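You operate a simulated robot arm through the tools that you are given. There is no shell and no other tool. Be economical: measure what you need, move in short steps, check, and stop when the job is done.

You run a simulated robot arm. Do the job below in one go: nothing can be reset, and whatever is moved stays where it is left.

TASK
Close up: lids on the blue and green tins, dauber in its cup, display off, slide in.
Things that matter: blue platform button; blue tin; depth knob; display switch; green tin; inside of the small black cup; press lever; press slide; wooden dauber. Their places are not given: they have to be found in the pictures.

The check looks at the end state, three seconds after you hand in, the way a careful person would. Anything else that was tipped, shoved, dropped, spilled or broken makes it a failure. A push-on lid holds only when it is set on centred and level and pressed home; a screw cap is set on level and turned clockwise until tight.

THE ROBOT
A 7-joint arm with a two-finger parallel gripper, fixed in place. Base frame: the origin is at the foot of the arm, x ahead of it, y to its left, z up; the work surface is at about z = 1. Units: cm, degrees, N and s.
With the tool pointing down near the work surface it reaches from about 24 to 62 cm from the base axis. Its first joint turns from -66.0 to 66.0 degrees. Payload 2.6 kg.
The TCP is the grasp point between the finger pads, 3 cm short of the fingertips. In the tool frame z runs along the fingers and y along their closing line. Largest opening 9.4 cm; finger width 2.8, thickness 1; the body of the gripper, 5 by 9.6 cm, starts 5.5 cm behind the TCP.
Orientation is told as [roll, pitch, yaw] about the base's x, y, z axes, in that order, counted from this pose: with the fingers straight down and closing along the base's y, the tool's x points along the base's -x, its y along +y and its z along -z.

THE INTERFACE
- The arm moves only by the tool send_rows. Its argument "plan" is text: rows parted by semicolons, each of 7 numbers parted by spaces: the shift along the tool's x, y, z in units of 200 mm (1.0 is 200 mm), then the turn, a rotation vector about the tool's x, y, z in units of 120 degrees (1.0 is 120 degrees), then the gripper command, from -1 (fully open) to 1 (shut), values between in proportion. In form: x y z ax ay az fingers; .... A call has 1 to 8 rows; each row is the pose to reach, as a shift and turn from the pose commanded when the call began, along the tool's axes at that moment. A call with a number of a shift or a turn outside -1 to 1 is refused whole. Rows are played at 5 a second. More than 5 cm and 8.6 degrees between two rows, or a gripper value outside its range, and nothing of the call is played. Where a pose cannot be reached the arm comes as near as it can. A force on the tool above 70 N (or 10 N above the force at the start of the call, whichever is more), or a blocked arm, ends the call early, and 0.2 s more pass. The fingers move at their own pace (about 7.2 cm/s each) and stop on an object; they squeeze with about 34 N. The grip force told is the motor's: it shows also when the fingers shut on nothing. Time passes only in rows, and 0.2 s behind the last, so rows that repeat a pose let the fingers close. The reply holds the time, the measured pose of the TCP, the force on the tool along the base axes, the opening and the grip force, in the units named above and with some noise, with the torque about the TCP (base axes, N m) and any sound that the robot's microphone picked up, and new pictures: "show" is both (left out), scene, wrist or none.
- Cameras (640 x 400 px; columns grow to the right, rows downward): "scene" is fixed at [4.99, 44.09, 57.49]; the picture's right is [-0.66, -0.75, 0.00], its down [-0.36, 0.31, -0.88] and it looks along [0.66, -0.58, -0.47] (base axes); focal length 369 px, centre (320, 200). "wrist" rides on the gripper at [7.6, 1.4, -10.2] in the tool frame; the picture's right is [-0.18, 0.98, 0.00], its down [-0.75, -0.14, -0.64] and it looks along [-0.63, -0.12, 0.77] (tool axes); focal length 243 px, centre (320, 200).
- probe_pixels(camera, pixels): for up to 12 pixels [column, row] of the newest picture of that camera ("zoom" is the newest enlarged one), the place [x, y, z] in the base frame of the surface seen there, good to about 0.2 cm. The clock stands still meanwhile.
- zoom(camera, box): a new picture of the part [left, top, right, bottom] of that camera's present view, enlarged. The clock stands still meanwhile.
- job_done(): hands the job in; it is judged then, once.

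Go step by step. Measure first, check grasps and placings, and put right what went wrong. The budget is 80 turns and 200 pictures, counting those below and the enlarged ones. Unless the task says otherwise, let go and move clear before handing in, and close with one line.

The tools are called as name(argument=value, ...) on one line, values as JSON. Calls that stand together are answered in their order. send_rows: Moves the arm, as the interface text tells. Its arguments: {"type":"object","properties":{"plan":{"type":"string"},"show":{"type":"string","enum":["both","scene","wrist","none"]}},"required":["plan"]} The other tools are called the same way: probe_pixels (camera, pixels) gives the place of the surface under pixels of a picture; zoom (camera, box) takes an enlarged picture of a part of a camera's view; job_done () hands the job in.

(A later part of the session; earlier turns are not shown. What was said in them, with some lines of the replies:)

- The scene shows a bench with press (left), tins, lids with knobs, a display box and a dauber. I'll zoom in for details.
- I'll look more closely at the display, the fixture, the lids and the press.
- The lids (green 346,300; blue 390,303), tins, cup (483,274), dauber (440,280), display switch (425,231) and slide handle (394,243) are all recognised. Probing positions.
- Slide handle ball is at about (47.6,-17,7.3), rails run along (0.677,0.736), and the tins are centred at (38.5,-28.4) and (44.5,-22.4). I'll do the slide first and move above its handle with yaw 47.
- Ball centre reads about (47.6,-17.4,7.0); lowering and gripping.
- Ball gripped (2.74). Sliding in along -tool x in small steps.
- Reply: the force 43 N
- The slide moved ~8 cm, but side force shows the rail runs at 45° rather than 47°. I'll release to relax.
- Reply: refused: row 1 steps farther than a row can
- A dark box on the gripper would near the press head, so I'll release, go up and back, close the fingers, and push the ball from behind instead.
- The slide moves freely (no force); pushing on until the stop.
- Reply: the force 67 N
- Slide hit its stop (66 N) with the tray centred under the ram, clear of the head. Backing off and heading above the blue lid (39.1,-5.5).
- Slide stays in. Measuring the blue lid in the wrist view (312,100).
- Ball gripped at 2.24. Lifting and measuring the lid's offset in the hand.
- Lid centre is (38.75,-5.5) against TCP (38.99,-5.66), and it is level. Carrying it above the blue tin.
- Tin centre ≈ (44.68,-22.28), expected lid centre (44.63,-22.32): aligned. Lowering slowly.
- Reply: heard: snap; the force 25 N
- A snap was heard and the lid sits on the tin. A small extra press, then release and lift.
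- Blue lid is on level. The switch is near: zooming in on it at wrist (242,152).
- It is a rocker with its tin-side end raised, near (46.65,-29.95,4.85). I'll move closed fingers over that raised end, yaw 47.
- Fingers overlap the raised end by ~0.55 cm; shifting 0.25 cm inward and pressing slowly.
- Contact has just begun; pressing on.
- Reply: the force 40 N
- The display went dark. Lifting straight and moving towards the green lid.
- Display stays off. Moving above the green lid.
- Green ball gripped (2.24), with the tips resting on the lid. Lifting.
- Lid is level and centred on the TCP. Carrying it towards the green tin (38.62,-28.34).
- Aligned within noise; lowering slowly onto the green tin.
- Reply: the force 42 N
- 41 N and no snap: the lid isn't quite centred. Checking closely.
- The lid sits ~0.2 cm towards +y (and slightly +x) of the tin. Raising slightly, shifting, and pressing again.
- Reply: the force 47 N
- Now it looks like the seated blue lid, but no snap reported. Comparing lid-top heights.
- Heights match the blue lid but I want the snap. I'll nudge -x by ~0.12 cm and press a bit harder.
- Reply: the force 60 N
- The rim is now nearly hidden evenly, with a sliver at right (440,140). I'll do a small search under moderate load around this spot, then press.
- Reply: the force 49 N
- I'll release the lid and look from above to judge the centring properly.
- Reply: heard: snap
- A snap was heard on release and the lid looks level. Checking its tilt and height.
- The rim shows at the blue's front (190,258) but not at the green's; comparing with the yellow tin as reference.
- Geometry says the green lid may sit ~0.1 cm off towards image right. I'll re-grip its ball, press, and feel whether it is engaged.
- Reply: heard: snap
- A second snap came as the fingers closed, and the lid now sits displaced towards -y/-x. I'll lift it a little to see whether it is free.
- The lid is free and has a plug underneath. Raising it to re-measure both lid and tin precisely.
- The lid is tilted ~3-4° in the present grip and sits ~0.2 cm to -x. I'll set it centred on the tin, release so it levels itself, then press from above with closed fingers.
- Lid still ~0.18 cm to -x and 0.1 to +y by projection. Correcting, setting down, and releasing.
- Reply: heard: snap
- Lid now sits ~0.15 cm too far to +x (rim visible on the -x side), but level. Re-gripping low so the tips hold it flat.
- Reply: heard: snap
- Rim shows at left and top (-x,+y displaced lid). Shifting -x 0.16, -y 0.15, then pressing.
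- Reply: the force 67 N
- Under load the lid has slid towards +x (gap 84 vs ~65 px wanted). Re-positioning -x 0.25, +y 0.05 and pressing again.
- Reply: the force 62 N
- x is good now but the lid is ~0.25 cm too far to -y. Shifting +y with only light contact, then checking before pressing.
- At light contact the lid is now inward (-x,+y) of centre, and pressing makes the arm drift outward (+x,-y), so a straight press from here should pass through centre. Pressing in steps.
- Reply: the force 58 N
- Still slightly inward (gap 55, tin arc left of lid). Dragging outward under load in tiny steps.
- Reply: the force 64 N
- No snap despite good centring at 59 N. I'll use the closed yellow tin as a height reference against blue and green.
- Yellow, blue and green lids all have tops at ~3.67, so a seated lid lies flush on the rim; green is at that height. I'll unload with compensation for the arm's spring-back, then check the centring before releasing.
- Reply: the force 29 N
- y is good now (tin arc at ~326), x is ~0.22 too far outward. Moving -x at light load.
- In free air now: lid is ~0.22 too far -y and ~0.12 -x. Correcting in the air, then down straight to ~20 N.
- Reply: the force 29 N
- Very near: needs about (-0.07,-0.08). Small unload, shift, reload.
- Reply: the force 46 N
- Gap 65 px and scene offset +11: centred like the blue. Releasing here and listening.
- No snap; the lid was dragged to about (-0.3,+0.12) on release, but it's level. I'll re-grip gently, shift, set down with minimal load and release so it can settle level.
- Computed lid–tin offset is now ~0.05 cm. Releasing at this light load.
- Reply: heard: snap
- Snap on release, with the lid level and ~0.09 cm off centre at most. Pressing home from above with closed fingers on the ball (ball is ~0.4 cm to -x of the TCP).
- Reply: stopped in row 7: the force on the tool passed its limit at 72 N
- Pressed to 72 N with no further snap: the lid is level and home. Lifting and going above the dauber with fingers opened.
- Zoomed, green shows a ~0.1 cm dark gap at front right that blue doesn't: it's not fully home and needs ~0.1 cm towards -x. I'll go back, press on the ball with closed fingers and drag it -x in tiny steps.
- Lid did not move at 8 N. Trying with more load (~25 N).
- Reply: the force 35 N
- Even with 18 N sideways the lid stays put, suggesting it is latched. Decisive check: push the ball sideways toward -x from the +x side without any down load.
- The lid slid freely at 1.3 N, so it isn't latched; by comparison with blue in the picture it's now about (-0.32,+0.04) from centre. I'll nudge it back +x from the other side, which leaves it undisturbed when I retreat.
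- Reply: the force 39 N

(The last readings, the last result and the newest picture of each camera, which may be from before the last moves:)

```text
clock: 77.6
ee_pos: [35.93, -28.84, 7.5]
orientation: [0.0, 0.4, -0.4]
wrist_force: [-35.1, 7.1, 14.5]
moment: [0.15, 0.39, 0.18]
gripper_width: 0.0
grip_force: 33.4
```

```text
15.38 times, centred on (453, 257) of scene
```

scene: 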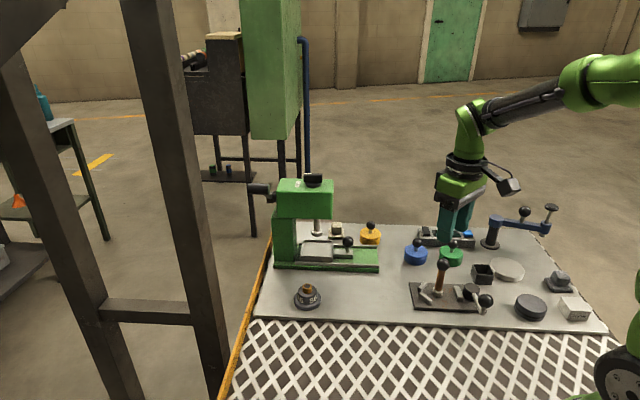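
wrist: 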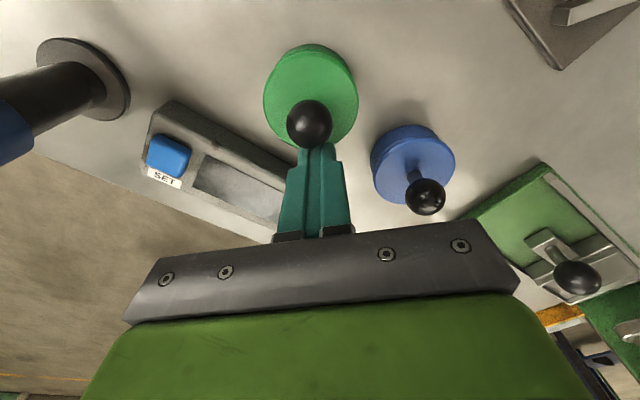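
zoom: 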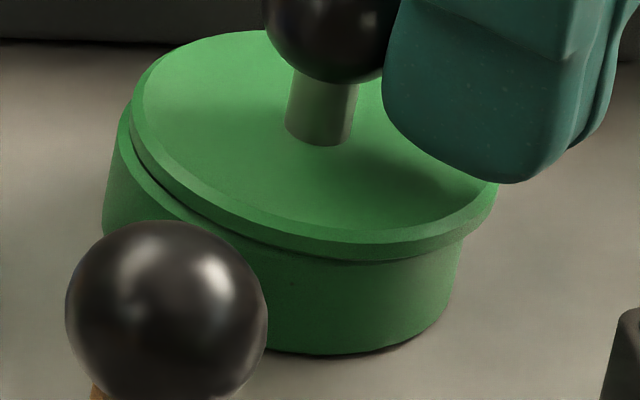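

The ball resists 35 N without moving, so something is jammed there. Backing off and lifting to look.

send_rows(plan="0.03 0 0 0 0 0 1; 0.03 0 -0.2 0 0 0 1; -0.05 0 -0.25 0 0 0 1; -0.13 0 -0.25 0 0 0 1; -0.13 0 -0.25 0 0 0 1", show="wrist")

zoom(camera="scene", box=[440, 244, 466, 270])

zoom(camera="wrist", box=[270, 60, 370, 160])

```text
clock: 78.8
ee_pos: [38.9, -28.77, 12.75]
orientation: [-0.1, -0.3, 0.0]
wrist_force: [0.1, 0.9, 0.1]
moment: [0.0, 0.01, -0.04]
gripper_width: 0.0
grip_force: 33.1
heard: snap
```

wrist: 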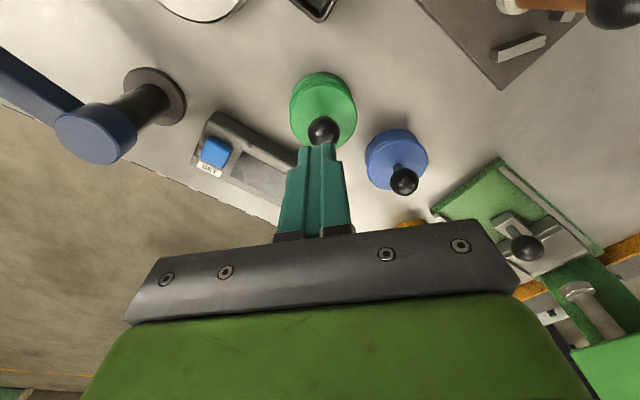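

```text
15.38 times, centred on (453, 257) of scene
```

zoom: 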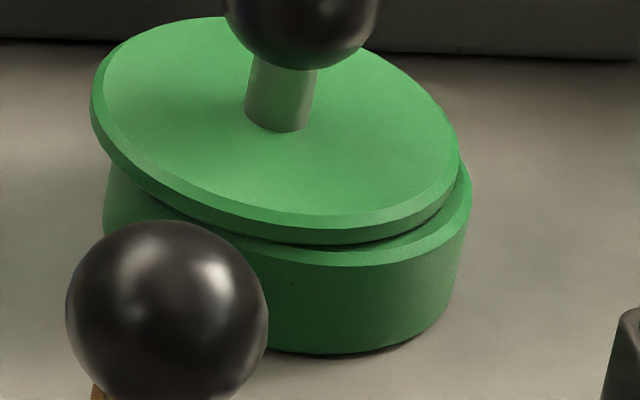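

```text
4.00 times, centred on (320, 110) of wrist
5 turns are left
```

zoom: 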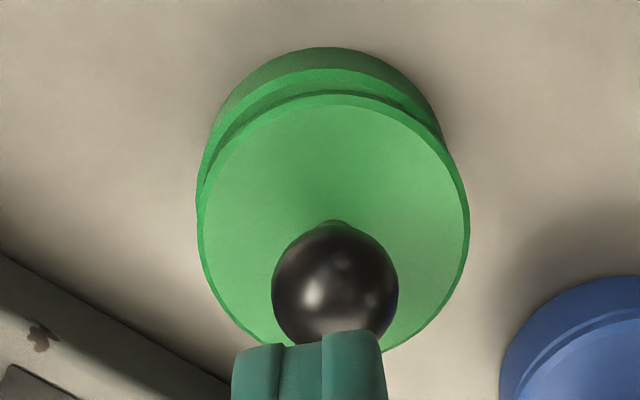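

The lid slid ~(+0.34,+0.1) off centre while I backed away. With few turns left: re-grip it gently, shift it back to centre at light load, and check, while also imaging the cup and dauber.

send_rows(plan="0 0.0115 0 0 0 0 0.2; 0 0.0115 0 0 0 0 0.2; 0 0.0115 0.12 0 0 0 0.2; 0 0.0115 0.24 0 0 0 0.2; 0 0.0115 0.298 0 0 0 0.2; 0 0.0115 0.3 0 0 0 0.5; 0 0.0115 0.3 0 0 0 1; 0 0.0115 0.3 0 0 0 1", show="none")

send_rows(plan="0 0 -0.008 0 0 0 1; 0.008 -0.002 -0.01 0 0 0 1; 0.017 -0.005 -0.01 0 0 0 1; 0.017 -0.005 -0.004 0 0 0 1; 0.017 -0.005 0 0 0 0 1; 0.017 -0.005 0.003 0 0 0 1", show="none")

zoom(camera="wrist", box=[265, 90, 375, 172])

zoom(camera="scene", box=[437, 242, 467, 270])

probe_pixels(camera="scene", pixels=[[482, 265], [472, 268], [493, 270], [482, 275], [482, 269], [485, 271], [442, 264], [440, 282], [438, 293], [434, 264], [449, 264]])

```text
clock: 80.6
ee_pos: [38.96, -28.43, 6.52]
orientation: [-0.2, -0.4, 0.0]
wrist_force: [0.9, -2.2, 17.9]
moment: [0.01, 0.08, 0.03]
gripper_width: 2.24
grip_force: 34.0
```

```text
clock: 82.0
ee_pos: [38.64, -28.51, 6.54]
orientation: [0.0, -0.4, 0.0]
wrist_force: [-1.7, 10.7, 28.3]
moment: [0.24, 0.29, -0.08]
gripper_width: 2.23
grip_force: 34.0
```

```text
4.88 times, centred on (320, 131) of wrist
```

zoom: 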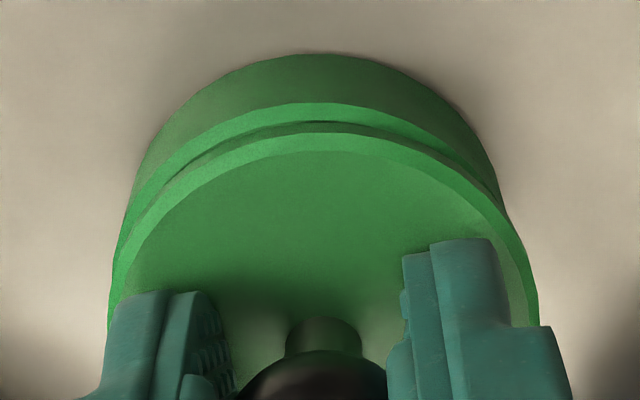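

```text
14.29 times, centred on (452, 256) of scene
```

zoom: 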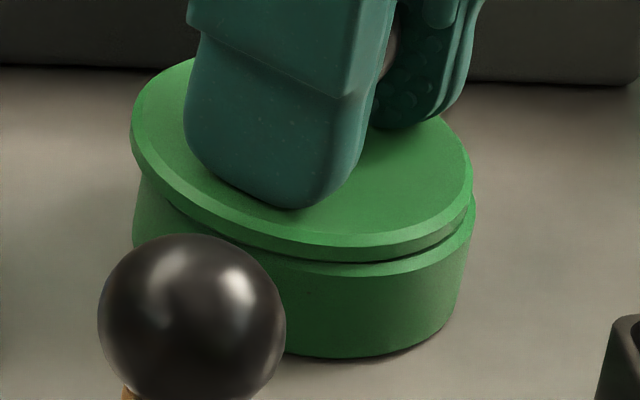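

```text
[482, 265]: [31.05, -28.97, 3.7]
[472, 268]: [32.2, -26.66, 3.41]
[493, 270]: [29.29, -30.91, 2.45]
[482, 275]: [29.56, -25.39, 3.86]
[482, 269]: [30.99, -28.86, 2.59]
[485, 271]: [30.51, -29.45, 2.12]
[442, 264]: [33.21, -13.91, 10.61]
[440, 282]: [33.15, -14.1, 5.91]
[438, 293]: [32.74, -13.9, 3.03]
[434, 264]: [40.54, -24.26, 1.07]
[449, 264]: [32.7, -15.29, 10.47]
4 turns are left
```

Tips touched the lid while shifting, so it's still (+0.11,+0.14) off. This turn: correct it in the air, set at light load, release, press from above, then go grip and lift the dauber at about (33.45,-14.7).

send_rows(plan="0 0 -0.022 0 0 0 1; 0.003 -0.0035 -0.026 0 0 0 1; 0.0055 -0.007 -0.026 0 0 0 1; 0.0055 -0.007 -0.026 0 0 0 1; 0.0055 -0.007 -0.016 0 0 0 1; 0.0055 -0.007 -0.009 0 0 0 1", show="none")

send_rows(plan="0 0 0 0 0 0 0.6; 0 0 0 0 0 0 0.3; 0 0 0 0 0 0 0.2; 0 0 -0.02 0 0 0 0.2; 0 0 -0.12 0 0 0 0.2; 0 0 -0.26 0 0 0 0.2", show="none")

send_rows(plan="0 0 0 0 0 0 1; 0 0 0 0 0 0 1; 0 0 0.05 0 0 0 1; 0 0 0.07 0 0 0 1; 0 0 0.08 0 0 0 1; 0 0 0.086 0 0 0 1; 0 0 0.092 0 0 0 1", show="none")

send_rows(plan="0 0 -0.2 0 0 0 1; 0 0 -0.42 0 0 0 1; 0.06 0.17 -0.5 0 0 0 0.5; 0.13 0.35 -0.5 0 0 0 0; 0.2 0.53 -0.5 0 0 0 0; 0.2525 0.6975 -0.5 0 0 0 0; 0.2525 0.6975 -0.5 0 0 0 0", show="none")

zoom(camera="scene", box=[402, 225, 474, 280])

zoom(camera="wrist", box=[160, 40, 400, 200])

send_rows(plan="0 0 0.2 0 0 0 0; 0 0 0.4 0 0 0 0; 0 0 0.485 0 0 0 0; 0 0 0.485 0 0 0 0.4; 0 0 0.485 0 0 0 1; 0 0 0.485 0 0 0 1; 0 0 0.485 0 0 0 1", show="none")

send_rows(plan="0 0 -0.05 0 0 0 1; 0 0 -0.2 0 0 0 1; 0 0 -0.35 0 0 0 1; 0 0 -0.35 0 0 0 1", show="both")

```text
clock: 83.4
ee_pos: [38.41, -28.84, 6.62]
orientation: [0.0, -0.3, 0.0]
wrist_force: [-0.3, 0.9, -0.2]
moment: [-0.02, -0.01, 0.03]
gripper_width: 2.23
grip_force: 34.3
```

```text
clock: 84.8
ee_pos: [38.45, -28.8, 11.87]
orientation: [0.0, -0.2, 0.0]
wrist_force: [-0.4, 0.0, -0.6]
moment: [-0.01, 0.01, 0.01]
gripper_width: 3.76
grip_force: 0.0
```

```text
clock: 86.4
ee_pos: [38.35, -28.72, 10.01]
orientation: [-0.1, -0.2, 0.0]
wrist_force: [-2.3, 0.0, 2.7]
moment: [-0.01, 0.02, 0.0]
gripper_width: 0.0
grip_force: 33.4
```

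```text
clock: 88.0
ee_pos: [33.22, -14.65, 20.04]
orientation: [-0.2, -0.2, 0.0]
wrist_force: [-0.1, 0.1, -0.8]
moment: [0.01, -0.05, 0.01]
gripper_width: 4.72
grip_force: 0.1
heard: snap
```

```text
7.27 times, centred on (438, 252) of scene
```

zoom: 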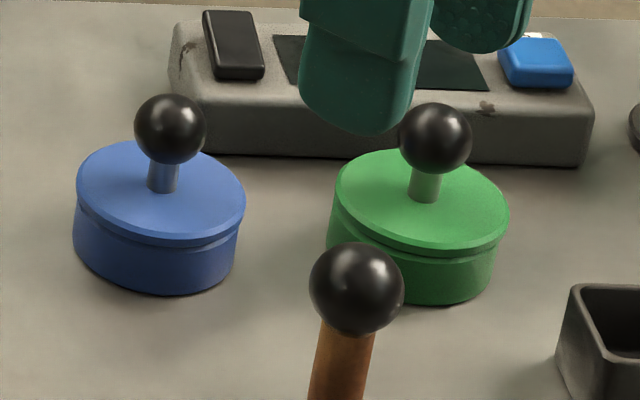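

```text
2.50 times, centred on (280, 120) of wrist
```

zoom: 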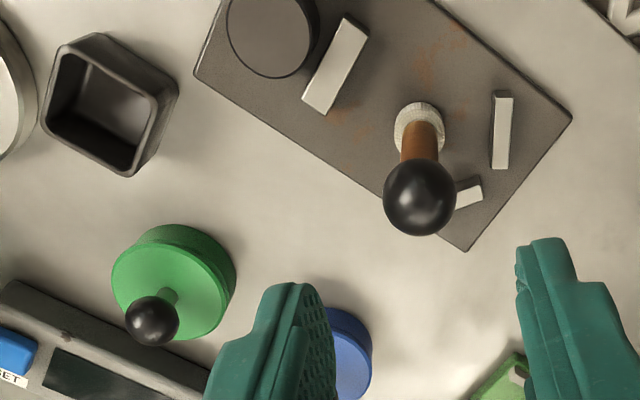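

```text
clock: 89.6
ee_pos: [33.26, -14.78, 10.09]
orientation: [-0.1, -0.2, 0.0]
wrist_force: [-0.8, 0.6, -0.3]
moment: [0.03, 0.01, -0.02]
gripper_width: 2.42
grip_force: 34.6
```

```text
clock: 90.6
ee_pos: [33.38, -15.11, 17.48]
orientation: [-0.1, -0.2, 0.1]
wrist_force: [1.4, 0.1, 0.1]
moment: [-0.02, 0.02, -0.04]
gripper_width: 2.44
grip_force: 33.6
3 turns are left
```

scene: 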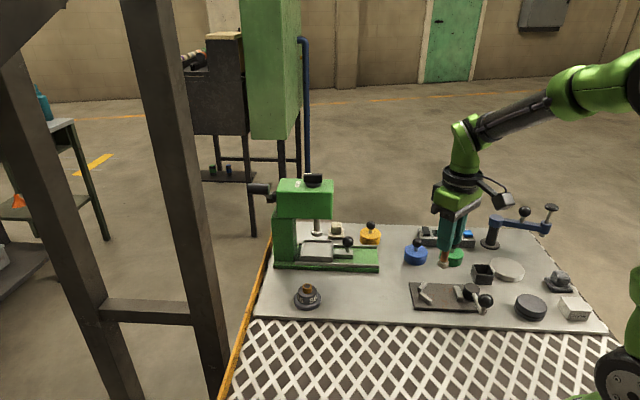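
wrist: 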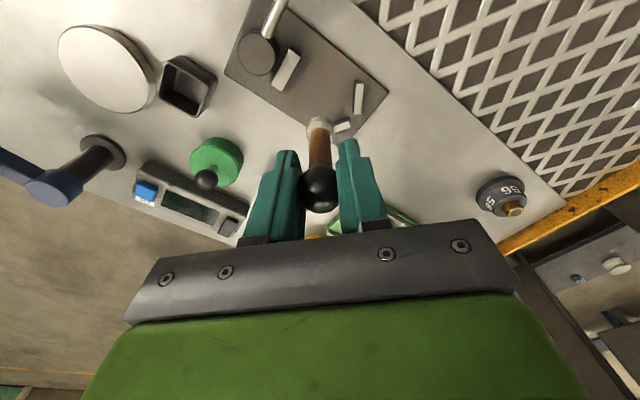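

Dauber is gripped upright, and the green lid now looks flush (no dark gap at 480,240). Carrying the dauber to hover just above the cup at (30.05,-27.25) to verify alignment before lowering.

send_rows(plan="0.04 -0.16 0 0 0 0 1; 0.08 -0.32 0 0 0 0 1; 0.12 -0.48 0 0 0 0 1; 0.1625 -0.625 0 0 0 0 1; 0.1625 -0.625 0.1 0 0 0 1; 0.1625 -0.625 0.2 0 0 0 1; 0.1625 -0.625 0.22 0 0 0 1; 0.1625 -0.625 0.22 0 0 0 1", show="both")

zoom(camera="wrist", box=[260, 60, 380, 180])

zoom(camera="scene", box=[455, 235, 515, 290])

zoom(camera="scene", box=[437, 242, 467, 270])

```text
clock: 92.4
ee_pos: [30.0, -27.43, 12.9]
orientation: [0.0, -0.2, 0.0]
wrist_force: [0.4, 0.1, -0.2]
moment: [0.0, 0.01, 0.02]
gripper_width: 2.41
grip_force: 33.8
```

scene: 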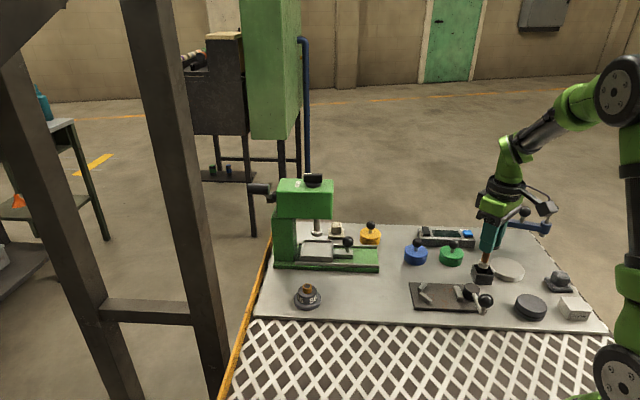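
wrist: 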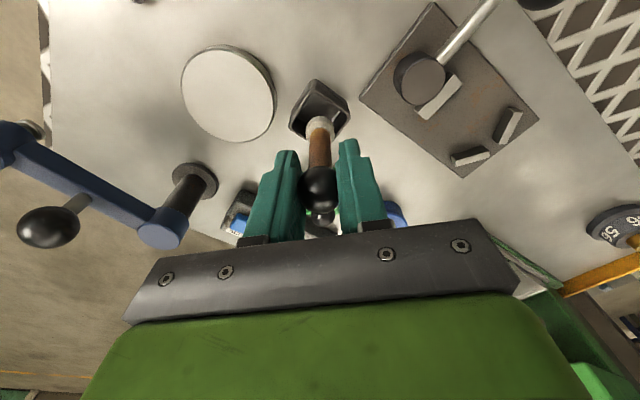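

```text
3.33 times, centred on (320, 120) of wrist
```

zoom: 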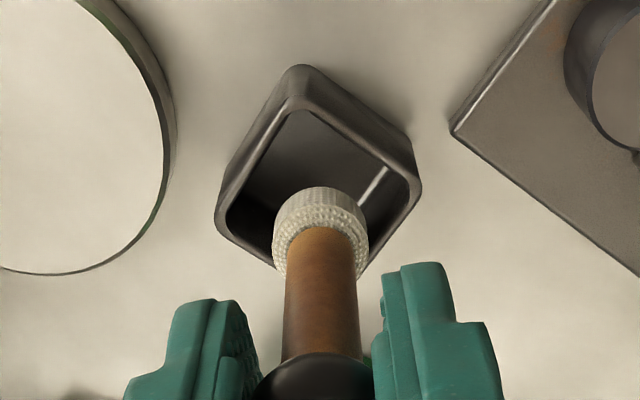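

```text
7.27 times, centred on (485, 262) of scene
```

zoom: 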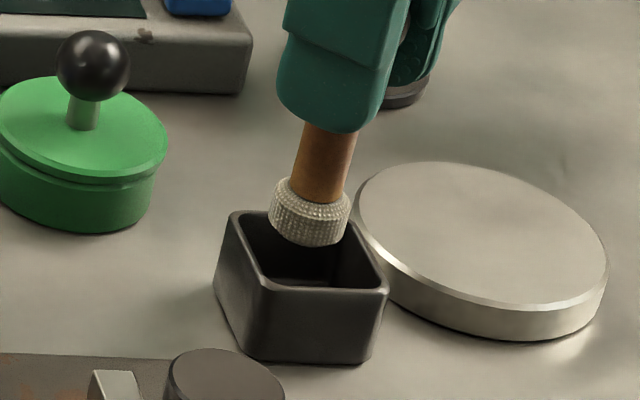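

```text
14.29 times, centred on (452, 256) of scene
2 turns are left
```

zoom: 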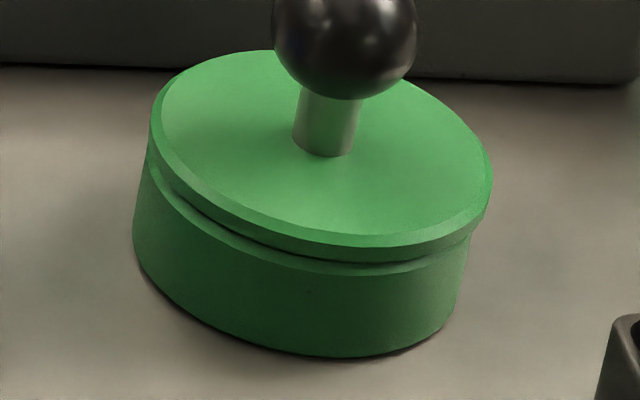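

Dauber sits over the cup opening (about 0.15–0.25 cm to +x), so I'll shift slightly, lower, release and retreat, then give the green lid's ball a firm press from above and lift clear.

send_rows(plan="0.008 0 0 0 0 0 1; 0.008 0 0.06 0 0 0 1; 0.008 0 0.11 0 0 0 1; 0.008 0 0.14 0 0 0 1; 0.008 0 0.15 0 0 0 1; 0.008 0 0.15 0 0 0 0.3; 0.008 0 0.15 0 0 0 0.1; 0.008 0 0.15 0 0 0 0.1", show="none")

zoom(camera="scene", box=[455, 235, 515, 290])

send_rows(plan="0 0 -0.15 0 0 0 0.1; 0 0 -0.35 0 0 0 0.1; 0 0 -0.5 0 0 0 0.1; -0.15 -0.03 -0.5 0 0 0 1; -0.3 -0.05 -0.5 0 0 0 1; -0.423 -0.0725 -0.5 0 0 0 1; -0.423 -0.0725 -0.5 0 0 0 1", show="none")

send_rows(plan="0 0 0.2 0 0 0 1; 0 0 0.4 0 0 0 1; 0 0 0.46 0 0 0 1; 0 0 0.485 0 0 0 1; 0 0 0.495 0 0 0 1; 0 0 0.504 0 0 0 1; 0 0 0.51 0 0 0 1; 0 0 0.515 0 0 0 1", show="none")

send_rows(plan="0 0 -0.05 0 0 0 1; 0 0 -0.2 0 0 0 1; 0 0 -0.4 0 0 0 1; 0 0 -0.6 0 0 0 1; 0.2 0.05 -0.7 0 0 0 1; 0.35 0.1 -0.75 0 0 0 1", show="both")

zoom(camera="scene", box=[437, 242, 467, 270])

zoom(camera="scene", box=[400, 215, 520, 290])

```text
clock: 94.2
ee_pos: [29.85, -27.25, 9.99]
orientation: [0.0, -0.3, 0.1]
wrist_force: [0.8, 0.9, 0.0]
moment: [-0.01, 0.01, 0.01]
gripper_width: 4.23
grip_force: 0.1
```

```text
7.27 times, centred on (485, 262) of scene
```

zoom: 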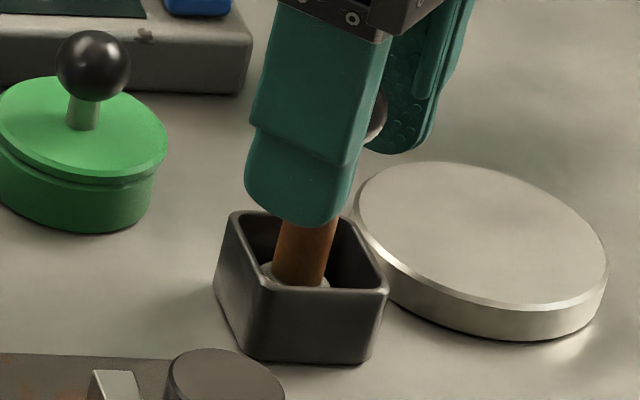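

```text
clock: 95.8
ee_pos: [38.7, -28.6, 20.0]
orientation: [0.0, -0.3, 0.0]
wrist_force: [-0.4, 0.2, -0.2]
moment: [-0.01, 0.01, -0.02]
gripper_width: 0.0
grip_force: 33.5
```

```text
clock: 97.6
ee_pos: [38.47, -28.95, 10.02]
orientation: [-0.1, -0.4, -0.2]
wrist_force: [-23.1, 12.1, 49.3]
moment: [0.42, 0.58, 0.1]
gripper_width: 0.0
grip_force: 33.6
```

```text
clock: 99.0
ee_pos: [31.45, -26.68, 24.95]
orientation: [0.0, -0.3, 0.0]
wrist_force: [0.7, 0.3, 0.1]
moment: [-0.04, 0.01, 0.0]
gripper_width: 0.0
grip_force: 32.6
```

scene: 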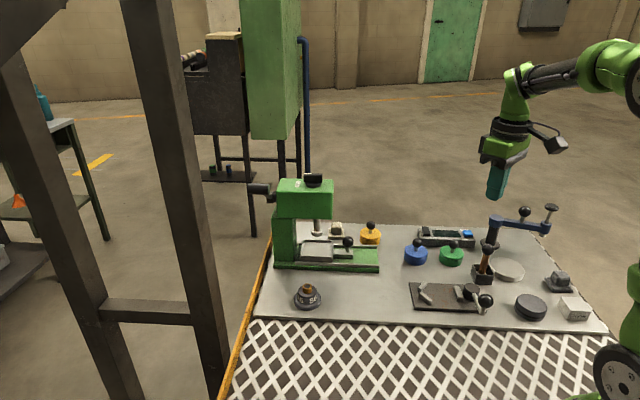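
wrist: 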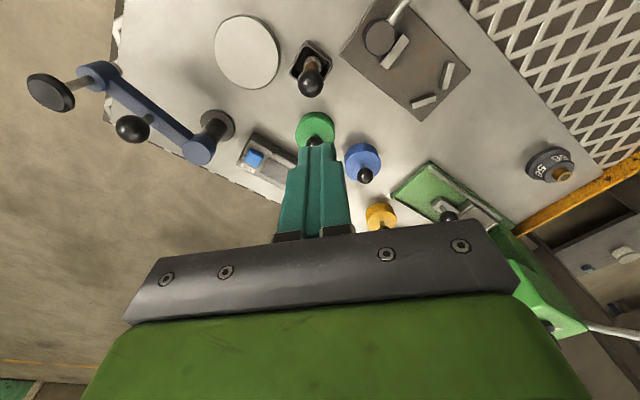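

```text
14.29 times, centred on (452, 256) of scene
```

zoom: 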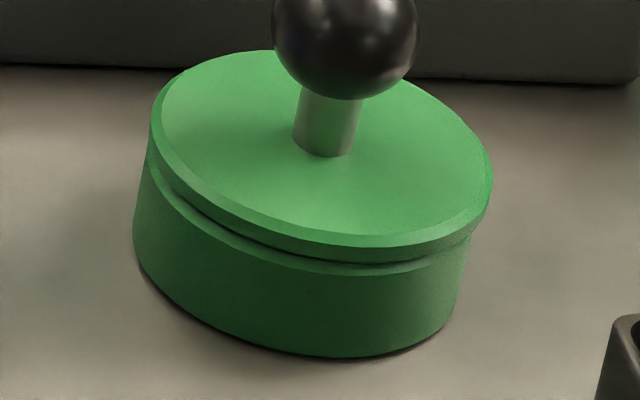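

```text
5.33 times, centred on (460, 252) of scene
1 turns are left
```

zoom: 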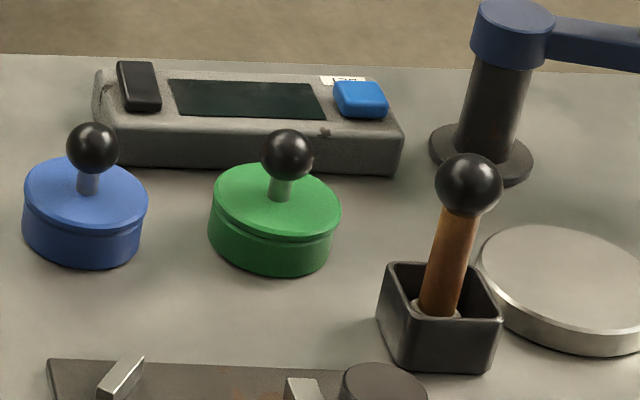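

The last pictures show the slide in, the display dark, the dauber standing in its cup and the blue lid on level. The green lid looks level, but I could not confirm it is latched: the last 49 N press gave no snap. This is my last turn and the gripper is clear, so I'm handing in.

job_done()

```text
The job is handed in.
```

I handed the job in with everything placed, but I could not confirm that the green lid is pressed home. It sits level and within about 0.1 cm of centre, yet the final 49 N press gave no snap. The slide is in, the display is off, the dauber stands in its cup, and the blue lid snapped on level.
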